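You operate a simulated robot arm through the tools that you are given. There is no shell and no other tool. Be economical: measure what you need, move in short steps, check, and stop when the job is done.

You run a simulated robot arm. Do the job below in one go: nothing can be reset, and whatever is moved stays where it is left.

## Task
Load the dusty board into the dust hood and leave the hood running.
Fine: the clean board in it goes on the ledge at D35; hood drawer shut, damper open, switch on.

The check looks at the end state, three seconds after you hand in, the way a careful person would. Anything else that was tipped, shoved, dropped, spilled or broken makes it a failure.

## Robot
A 7-joint arm with a two-finger gripper, on a carriage that runs on a rail from [0, 161.5] to [0, -76.5] (x, y) and turns from 162 to 495 degrees about z. Base frame: it is fixed where the carriage stands at the start and does not move with it; the origin is on the floor, on the carriage's upright axis, x ahead of it, y to its left, z up; the surface under the hand at the start is at about z = 88.8. Lengths are in cm, angles in degrees, forces in N, time in s.
Its first joint turns from -149.0 to 149.0 degrees. Places, roughly: cradle of the dust hood [60, -10, 90]; dust hood [70, -10, 100]; hood damper [80, 0, 120]; hood drawer [70, -10, 90]; hood switch [50, 0, 90]; ledge at D35 [100, 40, 90]. Payload 2.45 kg.
Tool frame: the origin (TCP) lies between the finger pads and is the grasp point; the fingertips stand 2.6 cm ahead of it; z points along the fingers, y is the line along which they close. The gripper opens to 9.6 cm. The gripper's body begins 6.9 cm behind the TCP.
Orientation is that of the tool frame in the base frame, as [roll, pitch, yaw] about the fixed x, y, z axes, in that order (R = Rz(yaw) Ry(pitch) Rx(roll)). With the fingers straight down and closing along the base's y, the tool's x points along the base's -x, its y along +y and its z along -z.

## Interface
- The arm moves only by the tool servo_tool. Its argument "commands" is text: rows parted by semicolons, each of 7 numbers parted by spaces: the opening, from 0 (shut) to 1 (fully open), then the shift along the base's x, y, z in mm, then the turn, a rotation vector about the base's x, y, z in degrees. In form: gripper dx dy dz rx ry rz; .... A call has 1 to 12 rows; each row is the pose to reach, as a shift and turn from the pose commanded when the call began. A row lasts 0.2 s, in which the tool goes at most 5 cm and 8.6 degrees; a call with a longer step from one row to the next is refused whole, and so is a gripper value outside its range. Where a pose cannot be reached the arm comes as near as it can. A force on the tool above 90 N (or 10 N above the force at the start of the call, whichever is more), or a blocked arm, ends the call early, and 0.2 s more pass. The fingers move at their own pace and stop on an object; they squeeze with about 29 N. The grip force told is the motor's: it shows also when the fingers shut on nothing. Time passes only in rows, and 0.2 s behind the last, so rows that repeat a pose let the fingers close. The reply holds the time, the measured pose of the TCP, the force on the tool along the base axes, the opening and the grip force, in the units named above and with some noise, with the torque about the TCP (base axes, N m) and any sound that the robot's microphone picked up.
- Cameras (640 x 400 px; columns grow to the right, rows downward): "scene" is now at [2.41, 17.69, 166.67]; the picture's right is [-0.07, -1.00, 0.00], its down [-0.69, 0.05, -0.72] and it looks along [0.72, -0.05, -0.69] (base axes); focal length 253 px, centre (320, 200). "wrist" rides on the gripper at [8.2, 0.3, -9.8] in the tool frame; the picture's right is [-0.04, 1.00, 0.00], its down [-0.73, -0.03, -0.68] and it looks along [-0.68, -0.03, 0.73] (tool axes); focal length 256 px, centre (320, 200). There is no depth. A picture from a camera that has moved, and an enlarged one, comes with that camera's place and axes in the base frame and with its lens. The place of the scene camera against the robot may be out by one fixed shift of up to 2.5 cm in any direction.
- snapshot(camera): a new picture of that camera. The clock stands still meanwhile.
- slide_trunk(by): slides the trunk up (or, below 0, down) by that many cm; the arm and the scene camera ride with it, the base frame stays. It gives what a move gives, with no picture.
- base_move(legs): drives the robot by 1 to 6 legs, each [ahead, left, turn to the left] in cm, cm and degrees, along the robot's own axes; the way and the turn of a leg run together, so that a leg with both is an arc; at most 150 cm and 180 degrees a leg. The arm and the cameras ride along, it lands a little off, and it stops where it bumps. It keeps to its track: a leg is cut to what the track allows. It gives what a move gives.
- aim_head(pan, tilt): turns the head with the scene camera to pan (to the left, within 155 degrees either way) and tilt (down, from -29 to 69), counted from straight ahead of the robot. It gives what a move gives.
- zoom(camera, box): a new picture of the part [left, top, right, bottom] of that camera's present view, enlarged. The clock stands still meanwhile.
- hand_in(): hands the job in; it is judged then, once.

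Go step by step. Nothing tells you exact positions but the pictures and the camera data: compare them with the known pose of the tool, close in by small moves and look again before you grip or let go. The budget is 120 turns and 82 pictures, counting those below and the enlarged ones. Unless the task says otherwise, let go and move clear before handing in, and close with one line.

The tools are called after "Call:" as name(argument=value, ...) on one line, values as JSON. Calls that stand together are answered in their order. servo_tool: Moves the arm, as the interface text tells. Its arguments: {"type":"object","properties":{"commands":{"type":"string"}},"required":["commands"]} The other tools are called the same way: slide_trunk (by) slides the trunk up or down; base_move (legs) drives the base; aim_head (pan, tilt) turns the head that bears the scene camera; snapshot (camera) takes a picture; zoom (camera, box) takes an enlarged picture of a part of a camera's view; hand_in () hands the job in.

At the start:

```text
t: 0.0
tcp_pos: [59.85, 1.6, 100.07]
ee_rot: [-179.9, -0.1, 179.9]
force: [-0.5, -0.3, -0.3]
moment: [0.0, 0.01, 0.0]
grip_width: 9.61
grip_force: 0.0
trunk travel left (down, up): [-67.5, 3.5]
robot x, y, heading: [-0.1, -0.2, -0.1]
head pan, tilt: [-3.9, 43.6]
```

scene: 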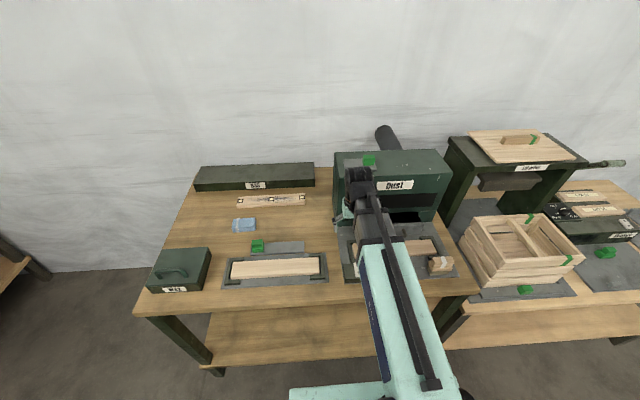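
wrist: 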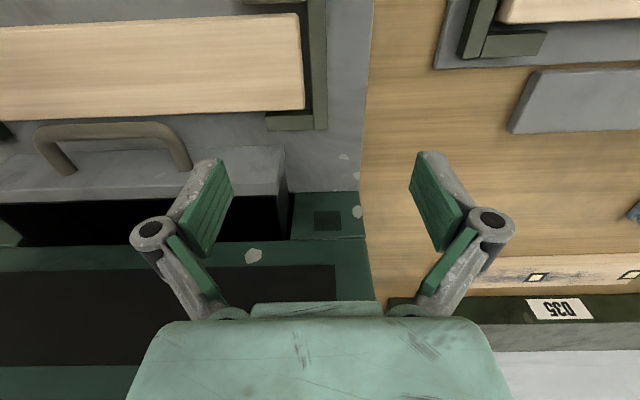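

The hood is ahead with its drawer apparently open and a board in its cradle. I'll look closer at the hood, the boards and the ledge before I move anything.

Call:
zoom(camera="scene", box=[320, 120, 480, 300])

Call:
zoom(camera="scene", box=[140, 150, 340, 300])

Call:
zoom(camera="scene", box=[430, 120, 640, 300])

```text
2.22 times, centred on (400, 210) of scene
camera zoom: at [2.41, 17.69, 166.67], right [-0.07, -1.0, 0.0], down [-0.69, 0.05, -0.72], along [0.72, -0.05, -0.69], focal length 562 px, centre (142, 178)
```

zoom: 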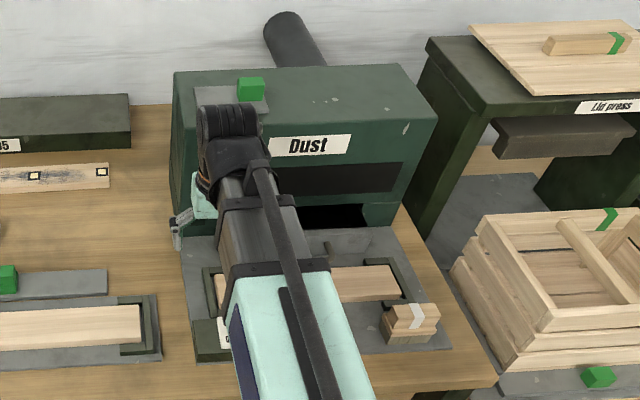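

```text
2.67 times, centred on (240, 225) of scene
camera zoom: at [2.41, 17.69, 166.67], right [-0.07, -1.0, 0.0], down [-0.69, 0.05, -0.72], along [0.72, -0.05, -0.69], focal length 675 px, centre (533, 133)
```

zoom: 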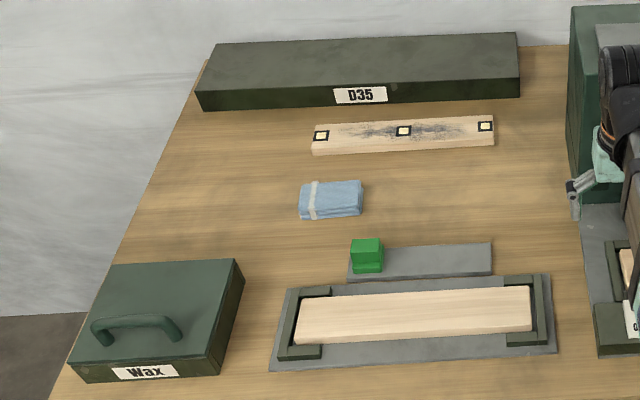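

```text
2.22 times, centred on (535, 210) of scene
camera zoom: at [2.41, 17.69, 166.67], right [-0.07, -1.0, 0.0], down [-0.69, 0.05, -0.72], along [0.72, -0.05, -0.69], focal length 562 px, centre (-158, 178)
```

zoom: 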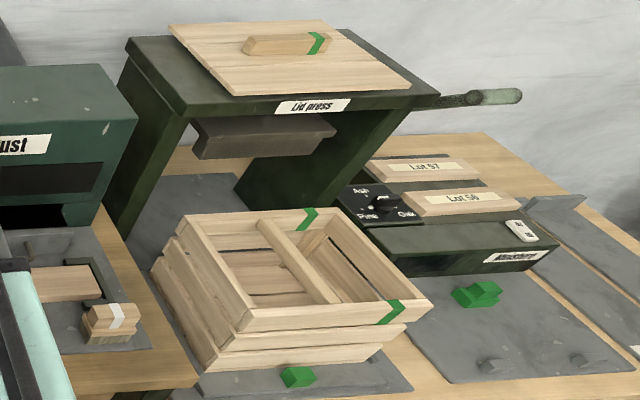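

The dusty board lies in front of the D35 ledge, and the clean one sits in the hood's cradle. The arm hides part of the hood, so I'll lift it clear to see the drawer, the damper and the switch.

Call:
servo_tool(commands="1 -20 0 40 0 0 0;1 -40 0 80 0 0 0;1 -60 0 120 0 0 0;1 -80 0 160 0 0 0;1 -80 40 180 0 0 0;1 -80 80 200 0 0 0;1 -80 120 200 0 0 0;1 -80 160 200 0 0 0;1 -80 200 200 0 0 0")

Call:
snapshot(camera="scene")

Call:
snapshot(camera="wrist")

```text
t: 2.0
tcp_pos: [51.91, 21.56, 120.02]
ee_rot: [179.7, 0.4, 180.0]
force: [0.2, 0.3, -0.4]
moment: [0.01, 0.0, 0.03]
grip_width: 9.64
grip_force: 0.0
out of reach, approached as far as the arm can: row 6, 7, 8
trunk travel left (down, up): [-67.5, 3.5]
robot x, y, heading: [-0.25, 0.21, -0.1]
head pan, tilt: [-3.9, 43.6]
```

```text
76 pictures are left
camera scene: at [2.41, 17.72, 166.67], right [-0.07, -1.0, 0.0], down [-0.69, 0.05, -0.72], along [0.72, -0.05, -0.69], focal length 253 px, centre (320, 200)
```

scene: 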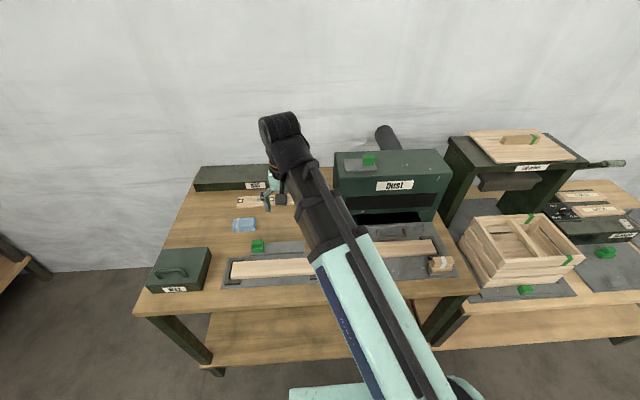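

```text
75 pictures are left
camera wrist: at [43.57, 21.78, 129.79], right [0.04, 1.0, 0.0], down [0.73, -0.03, 0.68], along [0.68, -0.03, -0.73], focal length 256 px, centre (320, 200)
```

wrist: 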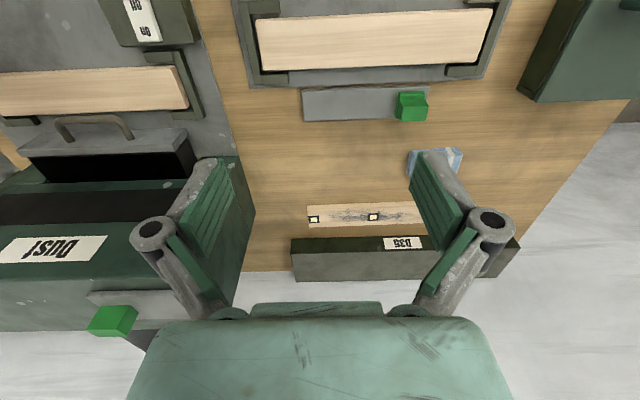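

The hood drawer stands open in front of the hood, the damper is a green slider on the hood's top, and a labelled block stands by the cradle, probably the switch. I'll bring the wrist camera over the hood.

Call:
servo_tool(commands="1 0 -45 0 0 0 0;1 0 -90 0 0 0 0;1 0 -135 0 0 0 0;1 0 -180 0 0 0 0;1 0 -225 0 0 0 0;1 0 -260 0 0 0 0")

Call:
snapshot(camera="wrist")

Call:
zoom(camera="scene", box=[140, 150, 340, 300])

```text
t: 3.4
tcp_pos: [52.55, -4.75, 118.06]
ee_rot: [-179.9, 0.4, 179.9]
force: [-0.7, 0.6, 0.0]
moment: [0.02, 0.02, -0.03]
grip_width: 9.59
grip_force: 0.0
out of reach, approached as far as the arm can: row 1, 2, 3, 4, 5, 6
trunk travel left (down, up): [-67.5, 3.5]
robot x, y, heading: [-0.09, 0.05, 0.1]
head pan, tilt: [-3.9, 43.6]
```

```text
74 pictures are left
camera wrist: at [44.17, -4.55, 127.89], right [0.04, 1.0, 0.0], down [0.73, -0.03, 0.68], along [0.68, -0.03, -0.73], focal length 256 px, centre (320, 200)
```

wrist: 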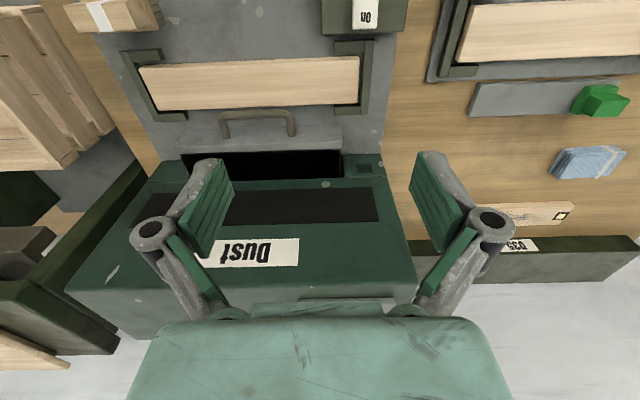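

```text
2.67 times, centred on (240, 225) of scene
camera zoom: at [2.4, 17.66, 166.68], right [-0.07, -1.0, 0.0], down [-0.69, 0.05, -0.72], along [0.72, -0.05, -0.69], focal length 675 px, centre (533, 133)
```

zoom: 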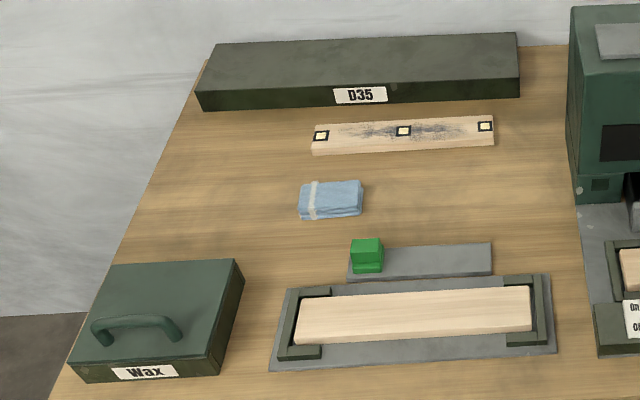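

The hood's board spans about y -29 to 0 at x 56. The dusty board is centred near (84.4, 33.5) and the ledge's front edge is near x 94. I'll drive the carriage to about y 38, where both boards and the ledge are in reach, and look again.

Call:
base_move(legs=[[0, 38, 0]])

Call:
aim_head(pan=-30, tilt=38)

Call:
snapshot(camera="scene")

Call:
snapshot(camera="wrist")

```text
t: 5.8
tcp_pos: [52.52, 32.52, 118.18]
ee_rot: [-180.0, 0.4, 179.7]
force: [-0.1, -0.1, -0.5]
moment: [0.01, -0.02, -0.02]
grip_width: 9.6
grip_force: 0.0
trunk travel left (down, up): [-67.5, 3.5]
robot x, y, heading: [0.01, 37.6, -0.5]
head pan, tilt: [-3.9, 43.6]
```

```text
t: 6.7
tcp_pos: [52.38, 32.41, 118.12]
ee_rot: [180.0, 0.4, 179.5]
force: [0.8, 0.1, -0.3]
moment: [0.01, 0.02, 0.01]
grip_width: 9.59
grip_force: 0.0
trunk travel left (down, up): [-67.5, 3.5]
robot x, y, heading: [0.13, 37.56, -0.3]
head pan, tilt: [-30.0, 38.0]
```

```text
72 pictures are left
camera scene: at [1.75, 51.37, 167.5], right [-0.5, -0.86, 0.0], down [-0.53, 0.31, -0.79], along [0.68, -0.4, -0.62], focal length 253 px, centre (320, 200)
```

scene: 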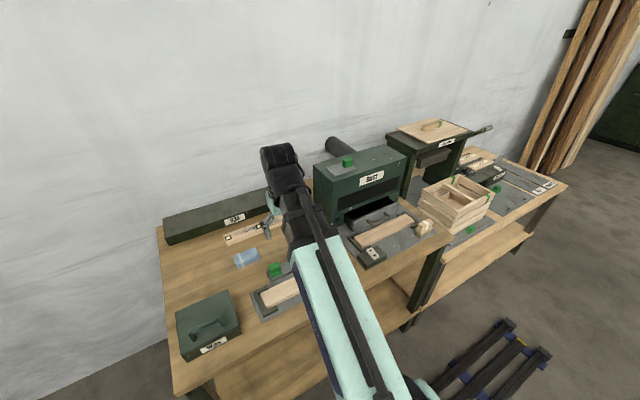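

```text
71 pictures are left
camera wrist: at [44.16, 32.71, 127.89], right [0.05, 1.0, 0.0], down [0.73, -0.03, 0.68], along [0.68, -0.03, -0.73], focal length 256 px, centre (320, 200)
```

wrist: 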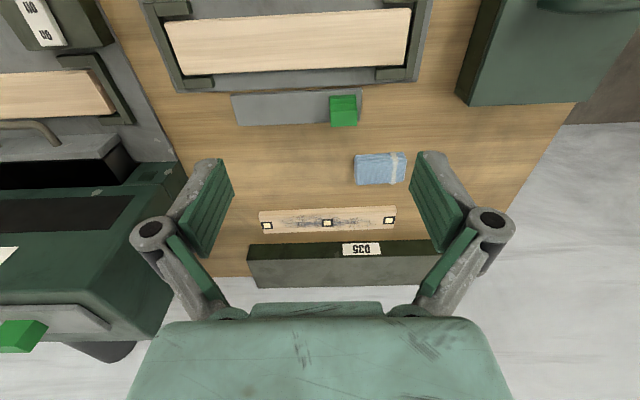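

Call:
zoom(camera="scene", box=[300, 135, 420, 210])

Call:
zoom(camera="scene", box=[330, 190, 450, 270])

Call:
zoom(camera="wrist", box=[0, 240, 160, 360])

```text
5.33 times, centred on (360, 172) of scene
camera zoom: at [1.75, 51.37, 167.5], right [-0.5, -0.86, 0.0], down [-0.53, 0.31, -0.79], along [0.68, -0.4, -0.62], focal length 1350 px, centre (107, 347)
```

zoom: 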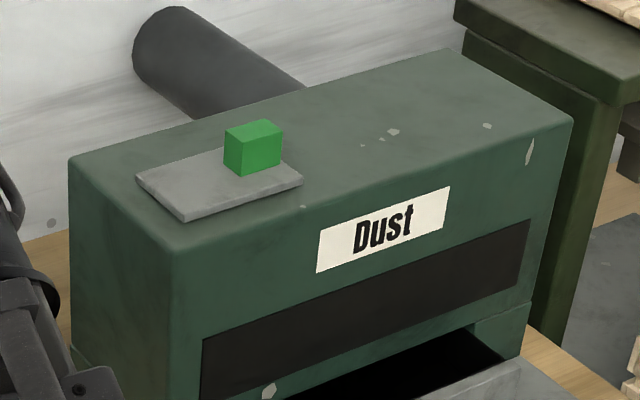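

```text
5.00 times, centred on (390, 230) of scene
camera zoom: at [1.75, 51.37, 167.5], right [-0.5, -0.86, 0.0], down [-0.53, 0.31, -0.79], along [0.68, -0.4, -0.62], focal length 1266 px, centre (-30, 50)
```

zoom: 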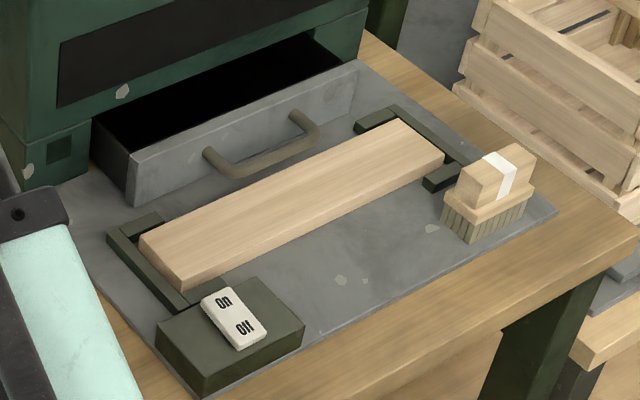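

```text
3.33 times, centred on (80, 300) of wrist
camera zoom: at [44.16, 32.71, 127.89], right [0.05, 1.0, 0.0], down [0.73, -0.03, 0.68], along [0.68, -0.03, -0.73], focal length 853 px, centre (1120, -133)
```

zoom: 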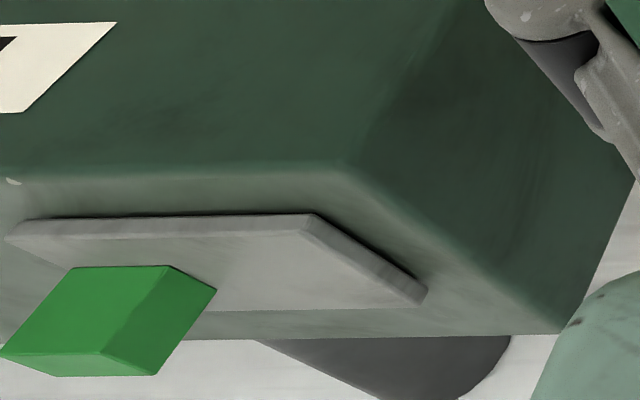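

The switch is a rocker with On towards the hood and Off towards me. The damper is a green knob at the right end of a grey plate on the hood's top (z about 113), and I'll look at it from close by.

Call:
servo_tool(commands="1 0 -45 10 0 0 0;1 10 -90 20 0 0 0;1 30 -130 30 0 0 0;1 50 -170 40 0 0 0;1 65 -210 50 0 0 0;1 80 -250 60 0 0 0;1 95 -290 60 0 0 0;1 115 -330 60 0 0 0")

Call:
snapshot(camera="wrist")

```text
t: 8.5
tcp_pos: [64.1, -0.81, 124.18]
ee_rot: [-180.0, 0.4, 179.6]
force: [-0.4, -0.3, 0.0]
moment: [0.01, -0.02, 0.0]
grip_width: 9.55
grip_force: 0.0
trunk travel left (down, up): [-67.5, 3.5]
robot x, y, heading: [0.07, 37.63, -0.2]
head pan, tilt: [-30.0, 38.0]
```

```text
67 pictures are left
camera wrist: at [55.84, -0.48, 134.02], right [0.05, 1.0, 0.0], down [0.73, -0.03, 0.68], along [0.68, -0.03, -0.73], focal length 256 px, centre (320, 200)
```

wrist: 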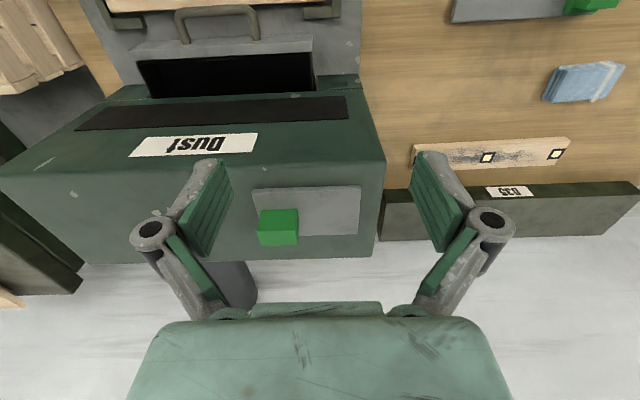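

Call:
zoom(camera="wrist", box=[230, 160, 390, 280])

Call:
zoom(camera="scene", box=[230, 240, 340, 320])

Call:
zoom(camera="scene", box=[450, 145, 570, 240])

```text
3.33 times, centred on (310, 220) of wrist
camera zoom: at [55.84, -0.48, 134.02], right [0.05, 1.0, 0.0], down [0.73, -0.03, 0.68], along [0.68, -0.03, -0.73], focal length 853 px, centre (353, 133)
```

zoom: 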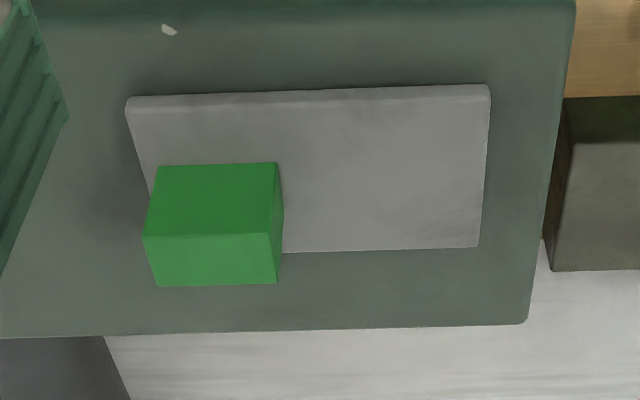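

```text
5.00 times, centred on (285, 280) of scene
camera zoom: at [1.77, 51.32, 167.5], right [-0.51, -0.86, 0.0], down [-0.53, 0.31, -0.79], along [0.68, -0.4, -0.62], focal length 1266 px, centre (495, -200)
```

zoom: 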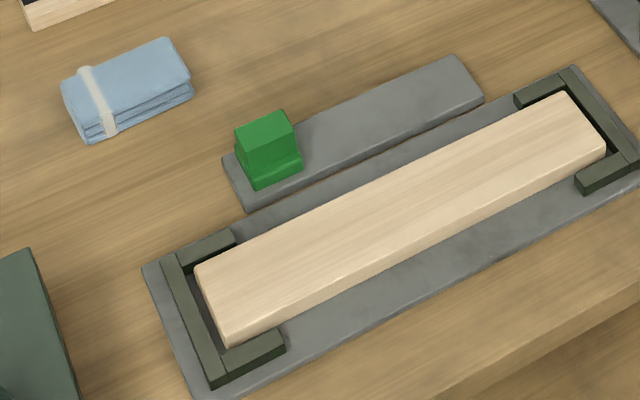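

```text
4.21 times, centred on (510, 192) of scene
camera zoom: at [1.77, 51.32, 167.5], right [-0.51, -0.86, 0.0], down [-0.53, 0.31, -0.79], along [0.68, -0.4, -0.62], focal length 1066 px, centre (-480, 232)
```

zoom: 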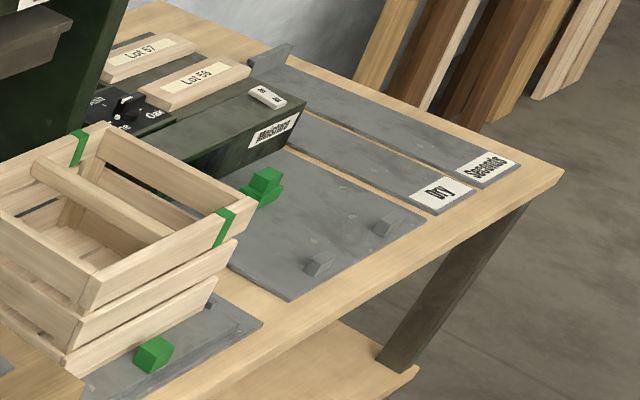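

The knob sits near the -y end of its guide, so it must slide along y. Next I'll view the cradle, handle and drawer from nearby to get their positions.

Call:
servo_tool(commands="1 -45 -20 0 0 0 0;1 -90 -40 0 0 0 0;1 -130 -60 -20 0 0 0;1 -150 -90 -60 0 0 0;1 -150 -120 -100 0 0 0;1 -150 -130 -140 0 0 0;1 -150 -130 -180 0 0 0")

Call:
snapshot(camera="wrist")

```text
refused: row 4 steps farther than a row can; nothing moved
```

```text
63 pictures are left
camera wrist: at [55.84, -0.48, 134.02], right [0.05, 1.0, 0.0], down [0.73, -0.03, 0.68], along [0.68, -0.03, -0.73], focal length 256 px, centre (320, 200)
```

wrist: 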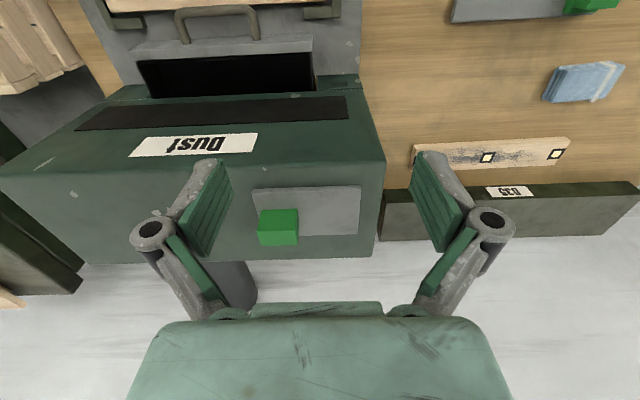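

One step was too long, so I'll resend the path in shorter ones.

Call:
servo_tool(commands="1 -45 -20 0 0 0 0;1 -90 -40 0 0 0 0;1 -130 -60 -15 0 0 0;1 -140 -80 -55 0 0 0;1 -140 -100 -95 0 0 0;1 -140 -120 -135 0 0 0;1 -140 -130 -180 0 0 0")

Call:
snapshot(camera="wrist")

```text
t: 10.1
tcp_pos: [49.95, -13.46, 106.07]
ee_rot: [-179.9, 0.4, 179.6]
force: [-0.2, -0.7, 0.2]
moment: [-0.02, -0.01, 0.02]
grip_width: 9.59
grip_force: 0.1
trunk travel left (down, up): [-67.5, 3.5]
robot x, y, heading: [0.31, 37.44, -0.6]
head pan, tilt: [-30.0, 38.0]
```

```text
62 pictures are left
camera wrist: at [41.61, -13.21, 115.83], right [0.05, 1.0, 0.0], down [0.73, -0.03, 0.68], along [0.68, -0.03, -0.73], focal length 256 px, centre (320, 200)
```

wrist: 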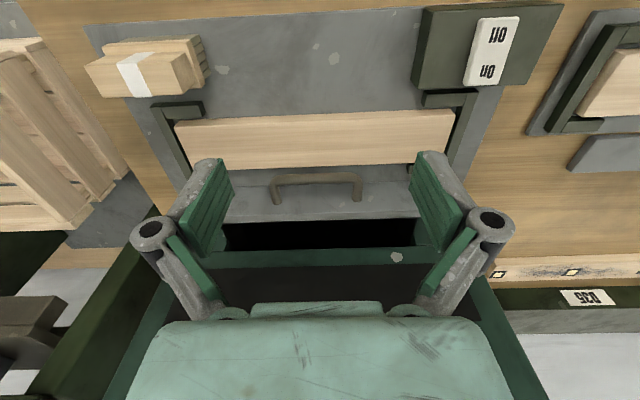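

Call:
zoom(camera="wrist", box=[130, 80, 350, 220])

Call:
zoom(camera="wrist", box=[330, 0, 550, 210])

```text
2.86 times, centred on (240, 150) of wrist
camera zoom: at [41.61, -13.21, 115.83], right [0.05, 1.0, 0.0], down [0.73, -0.03, 0.68], along [0.68, -0.03, -0.73], focal length 731 px, centre (549, 343)
```

zoom: 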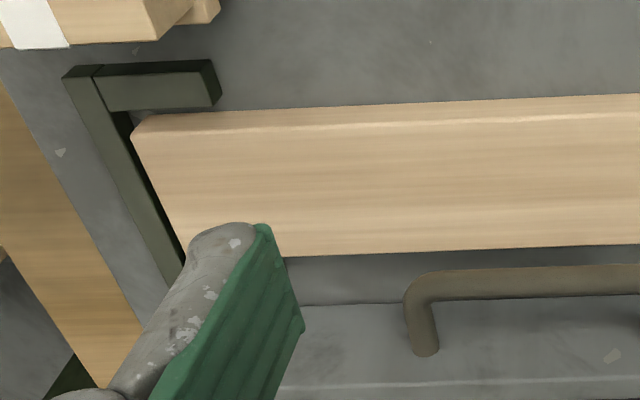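

```text
1.90 times, centred on (440, 105) of wrist
camera zoom: at [41.61, -13.21, 115.83], right [0.05, 1.0, 0.0], down [0.73, -0.03, 0.68], along [0.68, -0.03, -0.73], focal length 488 px, centre (91, 381)
```

zoom: 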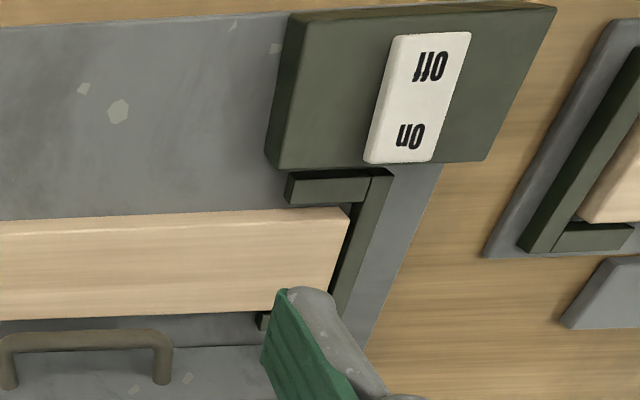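

The board occupies x 53.7–59.3, y -29 to 0, with its top near z 91. The drawer's handle bar, at x about 59.5 and z about 93, stands over the board's far edge, so I'll shut the drawer first by pushing the bar with closed fingers held just above the board.

Call:
servo_tool(commands="0 15 -5 -30 0 0 0;0 35 -9 -70 0 0 0;0 45 -9 -105 0 0 0;0 45 -9 -113 0 0 0")

Call:
snapshot(camera="wrist")

Call:
zoom(camera="scene", box=[330, 190, 450, 270])

```text
t: 11.1
tcp_pos: [54.59, -14.48, 94.87]
ee_rot: [-179.9, 0.4, 179.7]
force: [-0.4, -0.6, 0.5]
moment: [0.01, 0.02, -0.01]
grip_width: 0.0
grip_force: 28.6
trunk travel left (down, up): [-67.5, 3.5]
robot x, y, heading: [0.23, 37.4, -0.2]
head pan, tilt: [-30.0, 38.0]
```

```text
59 pictures are left
camera wrist: at [46.25, -14.21, 104.67], right [0.05, 1.0, 0.0], down [0.73, -0.03, 0.68], along [0.68, -0.03, -0.73], focal length 256 px, centre (320, 200)
```

wrist: 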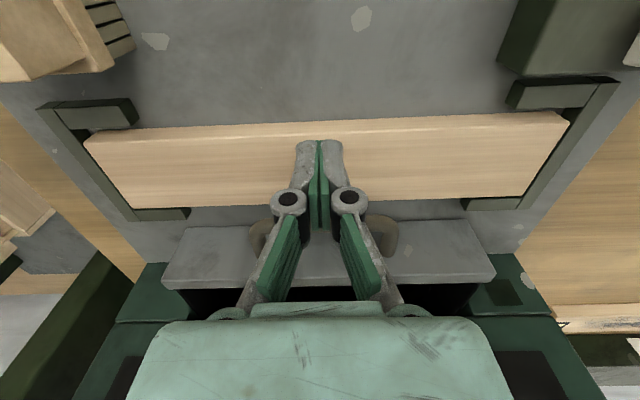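

```text
5.00 times, centred on (390, 230) of scene
camera zoom: at [1.76, 51.36, 167.5], right [-0.51, -0.86, 0.0], down [-0.53, 0.31, -0.79], along [0.68, -0.4, -0.62], focal length 1266 px, centre (-30, 50)
```

zoom: 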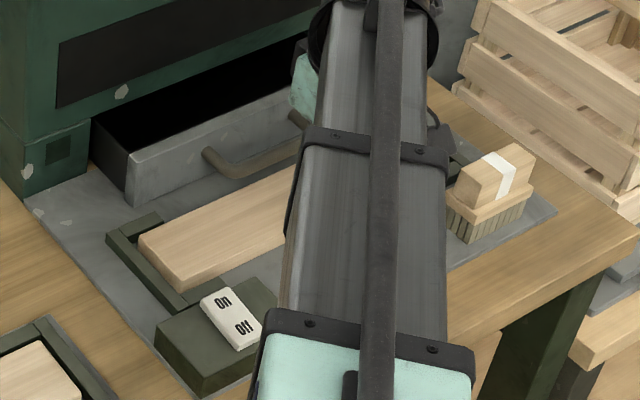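

The fingertips are just above the board and just short of the handle. I'll push slowly towards the hood.

Call:
servo_tool(commands="0 15 0 0 0 0 0;0 25 0 0 0 0 0;0 35 0 0 0 0 0;0 45 0 0 0 0 0;0 55 0 0 0 0 0;0 65 0 0 0 0 0;0 75 0 0 0 0 0")

Call:
snapshot(camera="wrist")

```text
t: 12.7
tcp_pos: [62.03, -14.39, 94.78]
ee_rot: [180.0, 0.4, 179.6]
force: [-0.2, 0.1, 0.3]
moment: [0.01, -0.01, 0.04]
grip_width: 0.0
grip_force: 28.2
trunk travel left (down, up): [-67.5, 3.5]
robot x, y, heading: [0.15, 37.58, -0.4]
head pan, tilt: [-30.0, 38.0]
```

```text
57 pictures are left
camera wrist: at [53.69, -14.18, 104.62], right [0.05, 1.0, 0.0], down [0.73, -0.03, 0.68], along [0.68, -0.03, -0.73], focal length 256 px, centre (320, 200)
```

wrist: 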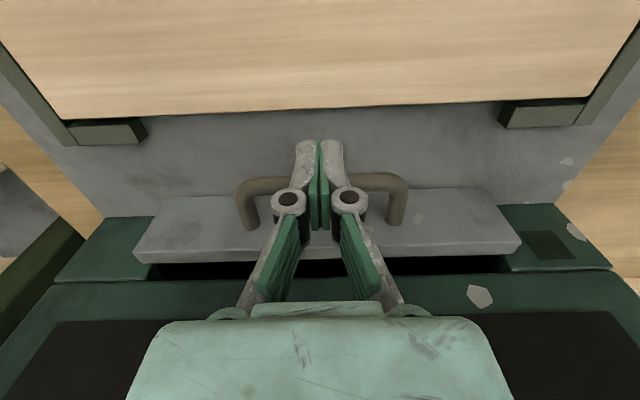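

The drawer is sliding in without resistance, with a little gap left. I'll continue in small steps.

Call:
servo_tool(commands="0 7 0 0 0 0 0;0 14 0 0 0 0 0;0 21 0 0 0 0 0;0 28 0 0 0 0 0")

Call:
snapshot(camera="wrist")

```text
t: 13.7
tcp_pos: [63.6, -14.53, 94.92]
ee_rot: [179.8, -0.5, 179.3]
force: [-54.8, 5.6, -13.4]
moment: [-0.24, 1.51, 0.23]
grip_width: 0.6
grip_force: 28.7
trunk travel left (down, up): [-67.5, 3.5]
robot x, y, heading: [-0.04, 37.1, -0.5]
head pan, tilt: [-30.0, 38.0]
```

```text
56 pictures are left
camera wrist: at [55.47, -14.21, 104.83], right [0.05, 1.0, 0.0], down [0.74, -0.04, 0.67], along [0.67, -0.03, -0.74], focal length 256 px, centre (320, 200)
```

wrist: 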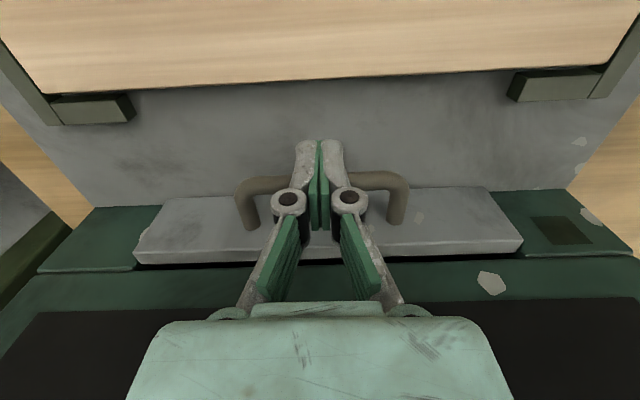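

The drawer has hit its stop and looks flush with the hood. I'll back off and lift, then check.

Call:
servo_tool(commands="0 -30 0 0 0 0 0;0 -60 0 10 0 0 0;0 -75 0 50 0 0 0;0 -85 0 95 0 0 0;0 -85 0 120 0 0 0")

Call:
snapshot(camera="wrist")

```text
t: 14.9
tcp_pos: [56.25, -14.36, 106.76]
ee_rot: [-179.9, 0.4, 179.6]
force: [0.4, -0.3, 0.7]
moment: [0.0, 0.01, 0.01]
grip_width: 0.0
grip_force: 28.5
trunk travel left (down, up): [-67.5, 3.5]
robot x, y, heading: [0.0, 37.46, -0.5]
head pan, tilt: [-30.0, 38.0]
```

```text
55 pictures are left
camera wrist: at [47.92, -14.15, 116.53], right [0.05, 1.0, 0.0], down [0.73, -0.03, 0.68], along [0.68, -0.03, -0.73], focal length 256 px, centre (320, 200)
```

wrist: 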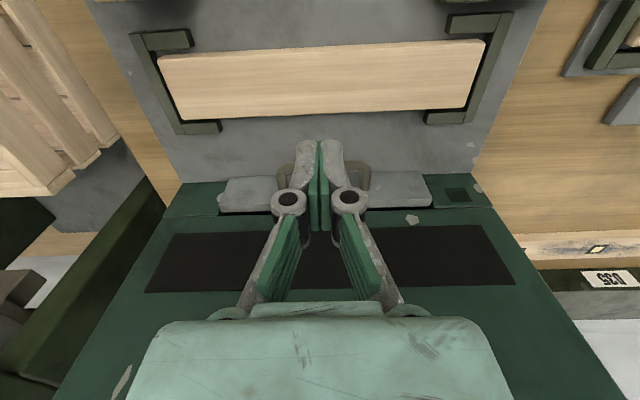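

The drawer is flush. The clean board's centre is at (56.45, -14.6), so I'll turn the hand 90° above it, opening the fingers.

Call:
servo_tool(commands="1 0 0 0 0 0 -8;1 0 0 0 0 0 -16;1 0 0 0 0 0 -24;1 0 0 0 0 0 -32;1 0 0 0 0 0 -40;1 0 0 0 0 0 -48;1 0 0 0 0 0 -56;1 0 0 0 0 0 -64;1 0 0 0 0 0 -72;1 0 0 0 0 0 -80;1 0 0 -20 0 0 -88;1 2 -2 -50 0 0 -89.6")

Call:
snapshot(camera="wrist")

Call:
zoom(camera="scene", box=[330, 190, 450, 270])

```text
t: 17.5
tcp_pos: [56.45, -14.59, 101.78]
ee_rot: [-180.0, 0.4, 89.9]
force: [0.7, -0.6, 0.4]
moment: [0.02, 0.02, 0.04]
grip_width: 9.6
grip_force: 0.0
trunk travel left (down, up): [-67.5, 3.5]
robot x, y, heading: [-0.17, 37.55, -0.6]
head pan, tilt: [-30.0, 38.0]
```

```text
54 pictures are left
camera wrist: at [56.73, -6.5, 111.55], right [1.0, -0.04, 0.0], down [-0.03, -0.73, 0.68], along [-0.03, -0.68, -0.73], focal length 256 px, centre (320, 200)
```

wrist: 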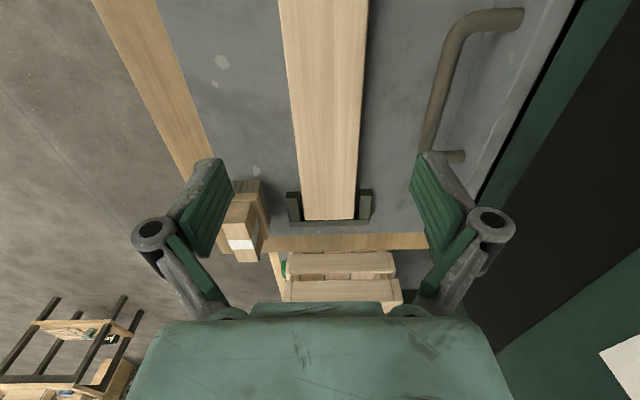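

```text
5.00 times, centred on (390, 230) of scene
camera zoom: at [1.76, 51.36, 167.51], right [-0.51, -0.86, 0.0], down [-0.53, 0.31, -0.79], along [0.68, -0.4, -0.62], focal length 1266 px, centre (-30, 50)
```

zoom: 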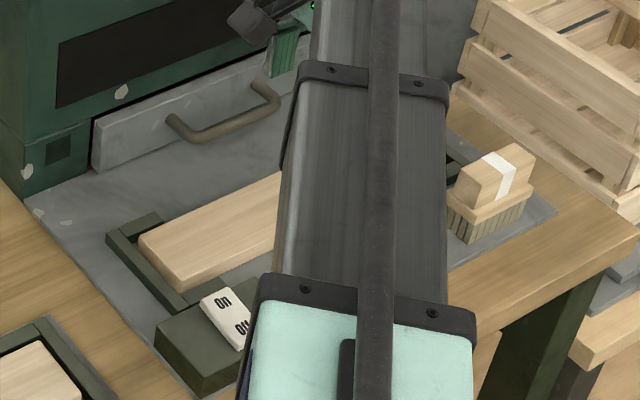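

The fingers straddle the board, centre about x 56.7. I'll descend with a slight correction until the tips are just above the plate.

Call:
servo_tool(commands="0.9 2 0 -40 0 0 0;0.9 2 0 -75 0 0 0;0.9 2 0 -88 0 0 0;0.9 2 0 -95 0 0 0")

Call:
snapshot(camera="wrist")

```text
t: 18.5
tcp_pos: [56.68, -14.58, 92.21]
ee_rot: [180.0, 0.5, 90.0]
force: [0.2, 0.1, 0.2]
moment: [-0.01, 0.01, -0.04]
grip_width: 8.63
grip_force: 0.0
trunk travel left (down, up): [-67.5, 3.5]
robot x, y, heading: [0.15, 37.51, -0.0]
head pan, tilt: [-30.0, 38.0]
```

```text
52 pictures are left
camera wrist: at [56.92, -6.57, 102.02], right [1.0, -0.04, 0.0], down [-0.03, -0.73, 0.68], along [-0.03, -0.68, -0.73], focal length 256 px, centre (320, 200)
```

wrist: 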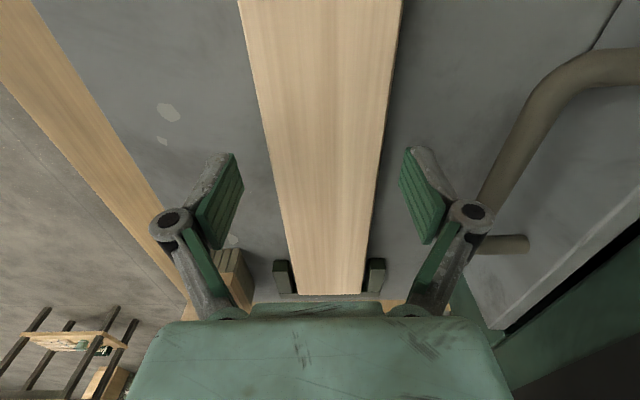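

The board is centred between the fingers and there's no contact. I'll lower 4 mm more and close.

Call:
servo_tool(commands="0.9 0 0 -4 0 0 0;0.5 0 0 -4 0 0 0;0 0 0 -4 0 0 0;0 0 0 -4 0 0 0;0 0 0 -4 0 0 0")

```text
t: 19.7
tcp_pos: [56.68, -14.62, 91.94]
ee_rot: [180.0, 0.4, 90.0]
force: [3.0, -0.2, 7.6]
moment: [-0.01, -0.41, -0.09]
grip_width: 5.95
grip_force: 29.0
trunk travel left (down, up): [-67.5, 3.5]
robot x, y, heading: [0.08, 37.24, -0.4]
head pan, tilt: [-30.0, 38.0]
```

Gripped at 5.95 cm. I'll lift it straight up and check.

Call:
servo_tool(commands="0 0 0 10 0 0 0;0 0 0 30 0 0 0;0 0 0 60 0 0 0;0 0 0 90 0 0 0;0 0 0 130 0 0 0")

Call:
snapshot(camera="wrist")

Call:
aim_head(pan=-3, tilt=40)

Call:
snapshot(camera="scene")

```text
t: 20.9
tcp_pos: [56.76, -14.7, 105.18]
ee_rot: [-179.9, 0.4, 89.9]
force: [0.9, -0.6, -0.6]
moment: [0.01, 0.0, -0.03]
grip_width: 0.0
grip_force: 28.7
trunk travel left (down, up): [-67.5, 3.5]
robot x, y, heading: [0.41, 37.76, -0.6]
head pan, tilt: [-30.0, 38.0]
```

```text
51 pictures are left
camera wrist: at [56.9, -6.56, 114.93], right [1.0, -0.04, 0.0], down [-0.03, -0.73, 0.68], along [-0.03, -0.68, -0.73], focal length 256 px, centre (320, 200)
```

wrist: 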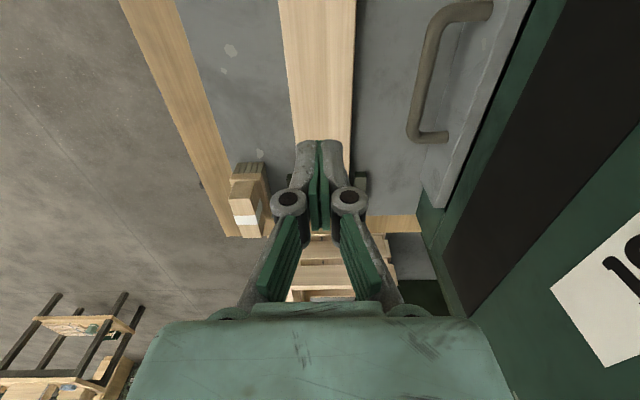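

```text
t: 21.8
tcp_pos: [56.65, -14.67, 105.04]
ee_rot: [-180.0, 0.3, 90.0]
force: [-0.2, -0.7, 1.1]
moment: [0.0, -0.02, -0.02]
grip_width: 0.01
grip_force: 28.5
trunk travel left (down, up): [-67.5, 3.5]
robot x, y, heading: [-0.19, 37.49, -0.5]
head pan, tilt: [-3.0, 40.0]
```

```text
50 pictures are left
camera scene: at [2.79, 55.22, 167.2], right [-0.06, -1.0, 0.0], down [-0.64, 0.04, -0.77], along [0.76, -0.05, -0.64], focal length 253 px, centre (320, 200)
```

scene: 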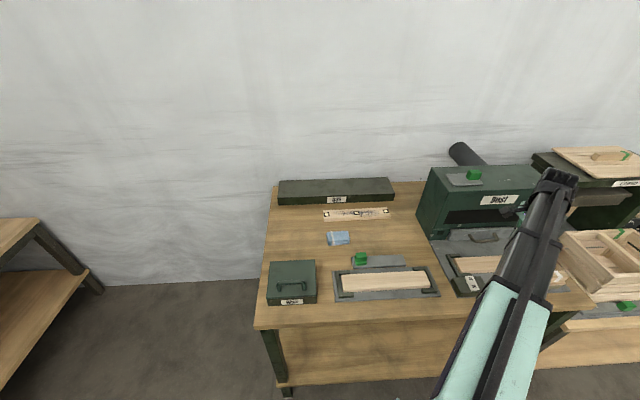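

The board slipped out: the pads only caught its top edge, so it lies lower than I took it to be. I'll look again to see whether it moved, then grip deeper.

Call:
servo_tool(commands="1 0 0 0 0 0 0;1 0 0 0 0 0 0;1 0 0 -40 0 0 0;1 0 0 -80 0 0 0;0.9 0 0 -110 0 0 0;0.9 0 0 -130 0 0 0")

Call:
snapshot(camera="wrist")

Call:
zoom(camera="scene", box=[420, 220, 580, 320])

```text
t: 23.2
tcp_pos: [56.57, -14.64, 91.98]
ee_rot: [-180.0, 0.3, 90.0]
force: [0.8, 0.2, 0.0]
moment: [0.02, 0.01, 0.0]
grip_width: 8.64
grip_force: 0.1
trunk travel left (down, up): [-67.5, 3.5]
robot x, y, heading: [-0.18, 37.25, -0.5]
head pan, tilt: [-3.0, 40.0]
```

```text
49 pictures are left
camera wrist: at [56.82, -6.52, 101.8], right [1.0, -0.04, 0.0], down [-0.03, -0.73, 0.68], along [-0.03, -0.68, -0.73], focal length 256 px, centre (320, 200)
```

wrist: 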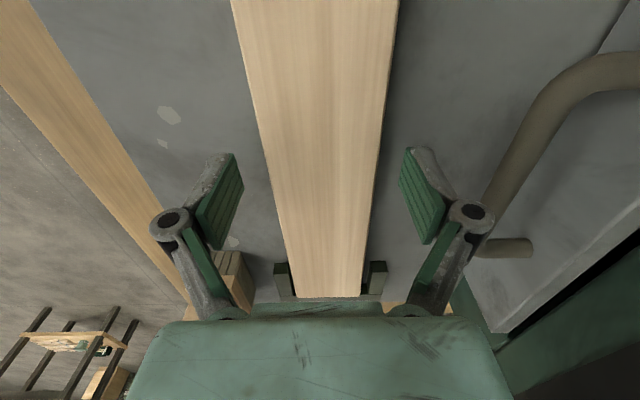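

```text
4.00 times, centred on (500, 270) of scene
camera zoom: at [2.8, 55.22, 167.21], right [-0.06, -1.0, 0.0], down [-0.64, 0.04, -0.77], along [0.76, -0.04, -0.64], focal length 1012 px, centre (-400, -80)
```

zoom: 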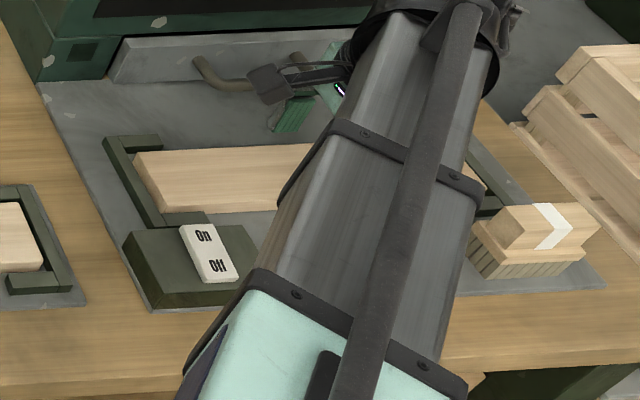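

The board is still in its cradle, undisturbed. I'll descend in small steps, watching for contact.

Call:
servo_tool(commands="0.9 -1 0 -4 0 0 0;0.9 -1 0 -8 0 0 0;0.9 -1 0 -11 0 0 0")

```text
t: 24.0
tcp_pos: [56.69, -14.68, 90.93]
ee_rot: [-180.0, 0.4, 90.0]
force: [0.2, 0.1, -1.0]
moment: [-0.01, 0.0, 0.0]
grip_width: 8.64
grip_force: 0.0
trunk travel left (down, up): [-67.5, 3.5]
robot x, y, heading: [0.12, 37.29, -0.6]
head pan, tilt: [-3.0, 40.0]
```

Call:
servo_tool(commands="0.9 0 0 -2 0 0 0;0.9 0 0 -4 0 0 0;0.9 0 0 -6 0 0 0")

```text
t: 24.8
tcp_pos: [56.51, -14.59, 90.29]
ee_rot: [180.0, 0.5, 90.0]
force: [-0.1, -2.1, 4.5]
moment: [0.01, -0.03, -0.04]
grip_width: 8.66
grip_force: 0.6
trunk travel left (down, up): [-67.5, 3.5]
robot x, y, heading: [-0.13, 37.49, -0.3]
head pan, tilt: [-3.0, 40.0]
```

The plate is at about z 87.7 (light contact). I'll rise 2 mm, close, and test-lift.

Call:
servo_tool(commands="0.9 0 0 2 0 0 0;0.5 0 0 2 0 0 0;0 0 0 2 0 0 0;0 0 0 2 0 0 0;0 0 0 2 0 0 0;0 0 0 10 0 0 0;0 0 0 25 0 0 0")

Call:
snapshot(camera="wrist")

```text
t: 26.4
tcp_pos: [56.51, -14.55, 92.33]
ee_rot: [-180.0, 0.3, 90.0]
force: [0.6, 0.0, -1.5]
moment: [-0.01, -0.06, 0.02]
grip_width: 5.99
grip_force: 29.2
trunk travel left (down, up): [-67.5, 3.5]
robot x, y, heading: [0.46, 37.67, -0.1]
head pan, tilt: [-3.0, 40.0]
```

```text
47 pictures are left
camera wrist: at [56.74, -6.44, 102.17], right [1.0, -0.04, 0.0], down [-0.03, -0.73, 0.68], along [-0.03, -0.68, -0.73], focal length 256 px, centre (320, 200)
```

wrist: 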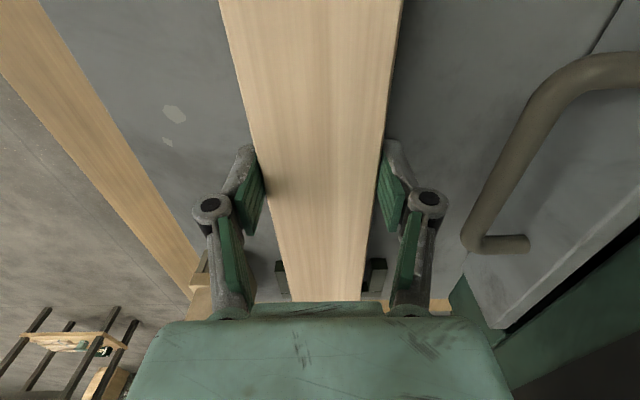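

The board is held and lifting. I'll raise it and carry it left, well above everything, before moving ahead to the ledge.

Call:
servo_tool(commands="0 0 0 45 0 0 0;0 0 0 90 0 0 0;0 0 0 130 0 0 0;0 0 45 150 0 0 0;0 0 95 150 0 0 0;0 0 145 150 0 0 0;0 0 195 150 0 0 0;0 0 245 150 0 0 0;0 0 295 150 0 0 0;0 0 345 150 0 0 0;0 0 395 150 0 0 0;0 10 440 150 0 0 0")

Call:
servo_tool(commands="0 40 30 0 0 0 0;0 75 60 0 0 0 0;0 110 90 0 0 0 0;0 150 105 0 0 0 0;0 195 110 0 0 0 0;0 240 110 0 0 0 0")

Call:
snapshot(camera="scene")

Call:
snapshot(camera="wrist")

```text
t: 29.0
tcp_pos: [57.5, 29.39, 107.73]
ee_rot: [-179.9, 0.5, 90.0]
force: [0.4, -0.5, -1.0]
moment: [-0.01, 0.0, -0.05]
grip_width: 5.94
grip_force: 29.6
trunk travel left (down, up): [-67.5, 3.5]
robot x, y, heading: [-0.14, 36.93, -0.4]
head pan, tilt: [-3.0, 40.0]
```

```text
t: 30.4
tcp_pos: [81.57, 40.39, 107.5]
ee_rot: [-179.9, 0.4, 90.0]
force: [-0.5, 0.1, -1.6]
moment: [-0.02, 0.0, -0.01]
grip_width: 5.95
grip_force: 28.8
trunk travel left (down, up): [-67.5, 3.5]
robot x, y, heading: [0.11, 37.44, -0.7]
head pan, tilt: [-3.0, 40.0]
```

```text
46 pictures are left
camera scene: at [2.84, 55.23, 167.2], right [-0.06, -1.0, 0.0], down [-0.64, 0.04, -0.77], along [0.76, -0.04, -0.64], focal length 253 px, centre (320, 200)
```

scene: 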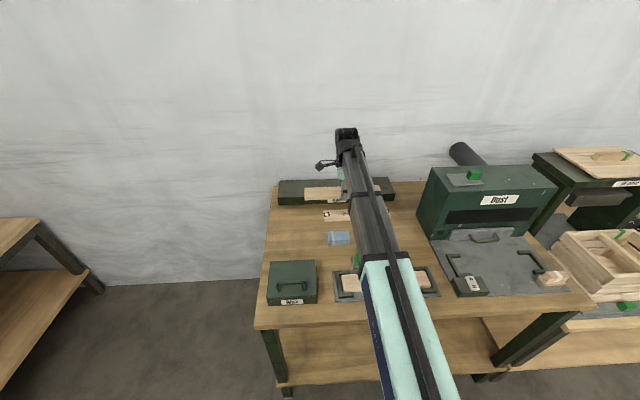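

```text
45 pictures are left
camera wrist: at [81.79, 48.54, 117.37], right [1.0, -0.04, 0.0], down [-0.03, -0.73, 0.68], along [-0.03, -0.68, -0.73], focal length 256 px, centre (320, 200)
```

wrist: 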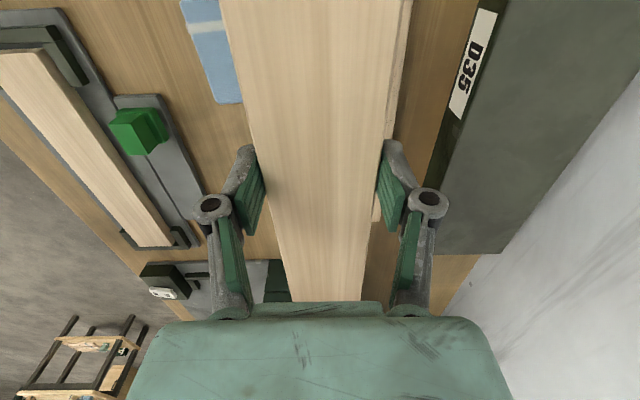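

Call:
zoom(camera="wrist", box=[380, 0, 600, 280])

Call:
zoom(camera="scene", box=[260, 160, 420, 260])

```text
1.43 times, centred on (490, 140) of wrist
camera zoom: at [81.79, 48.54, 117.37], right [1.0, -0.04, 0.0], down [-0.03, -0.73, 0.68], along [-0.03, -0.68, -0.73], focal length 366 px, centre (77, 286)
```

zoom: 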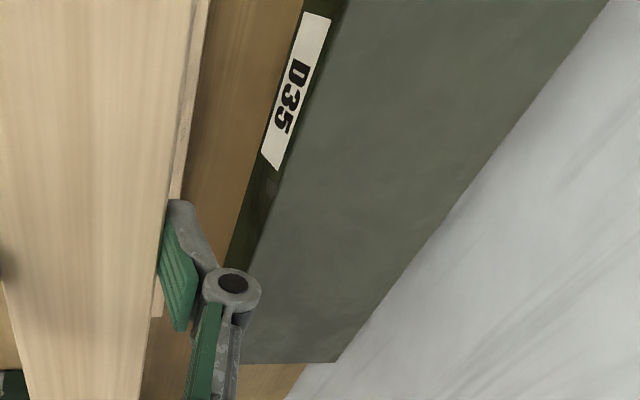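

```text
4.00 times, centred on (340, 210) of scene
camera zoom: at [2.84, 55.23, 167.2], right [-0.06, -1.0, 0.0], down [-0.64, 0.04, -0.77], along [0.76, -0.04, -0.64], focal length 1012 px, centre (240, 160)
```

zoom: 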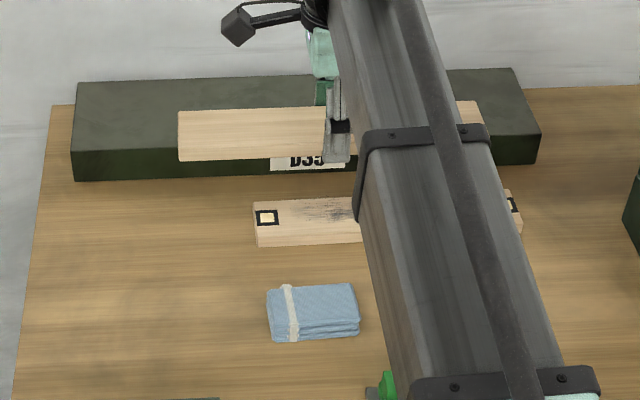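

The ledge's front face is at x about 96.5, its top at z about 91.9, and it reaches back to about x 111. The board should be centred at about x 100, so I'll see how far the arm reaches there.

Call:
servo_tool(commands="0 45 0 -20 0 0 0;0 90 0 -50 0 0 0;0 135 0 -70 0 0 0;0 170 0 -75 0 0 0;0 190 0 -75 0 0 0;0 190 0 -75 0 0 0")

Call:
snapshot(camera="wrist")

```text
refused: row 2 steps farther than a row can; nothing moved
```

```text
42 pictures are left
camera wrist: at [81.79, 48.54, 117.37], right [1.0, -0.04, 0.0], down [-0.03, -0.73, 0.68], along [-0.03, -0.68, -0.73], focal length 256 px, centre (320, 200)
```

wrist: 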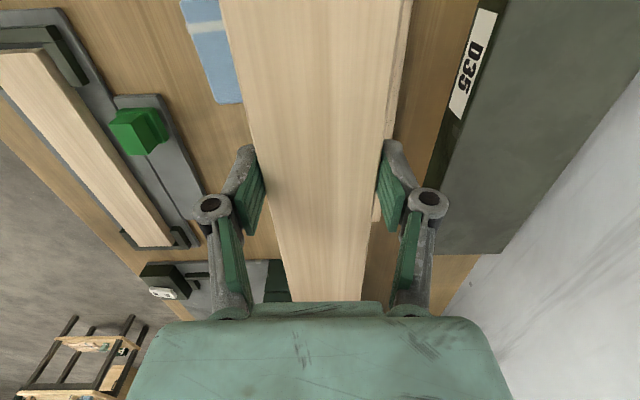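

The second step was too long, so I'll use shorter ones.

Call:
servo_tool(commands="0 40 0 -20 0 0 0;0 80 0 -45 0 0 0;0 120 0 -65 0 0 0;0 155 0 -75 0 0 0;0 185 0 -75 0 0 0;0 185 0 -75 0 0 0")

```text
t: 31.8
tcp_pos: [100.09, 40.27, 100.15]
ee_rot: [-179.9, 0.4, 90.0]
force: [-0.1, 0.3, -1.6]
moment: [-0.01, 0.0, 0.01]
grip_width: 5.92
grip_force: 29.1
trunk travel left (down, up): [-67.5, 3.5]
robot x, y, heading: [0.06, 37.52, -0.5]
head pan, tilt: [-3.0, 40.0]
```

It reached x 100. I'll check the ledge edges from here before lowering.

Call:
snapshot(camera="wrist")

Call:
zoom(camera="scene", box=[260, 160, 420, 260])

```text
41 pictures are left
camera wrist: at [100.32, 48.33, 109.87], right [1.0, -0.04, 0.0], down [-0.03, -0.73, 0.68], along [-0.03, -0.68, -0.73], focal length 256 px, centre (320, 200)
```

wrist: 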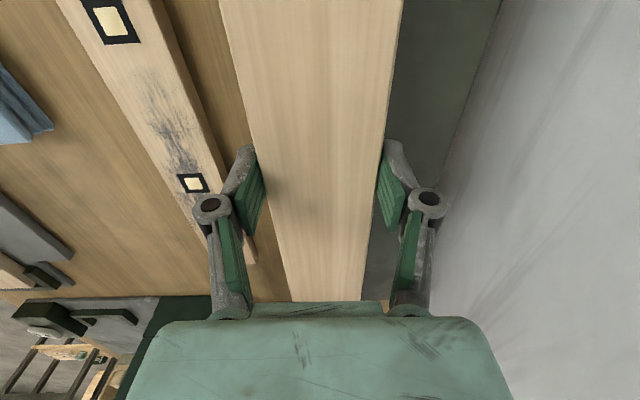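

```text
4.00 times, centred on (340, 210) of scene
camera zoom: at [2.82, 55.23, 167.2], right [-0.06, -1.0, 0.0], down [-0.64, 0.04, -0.77], along [0.76, -0.04, -0.64], focal length 1012 px, centre (240, 160)
```

zoom: 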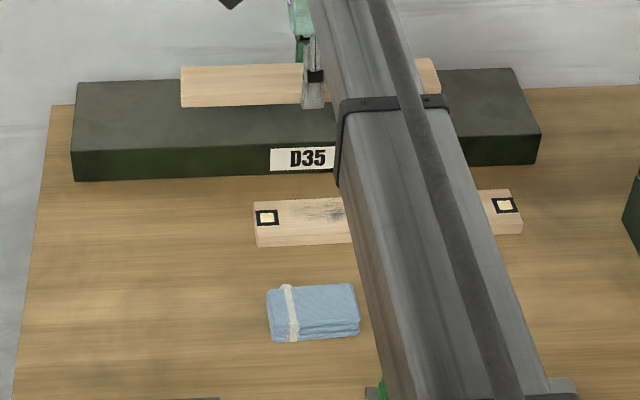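

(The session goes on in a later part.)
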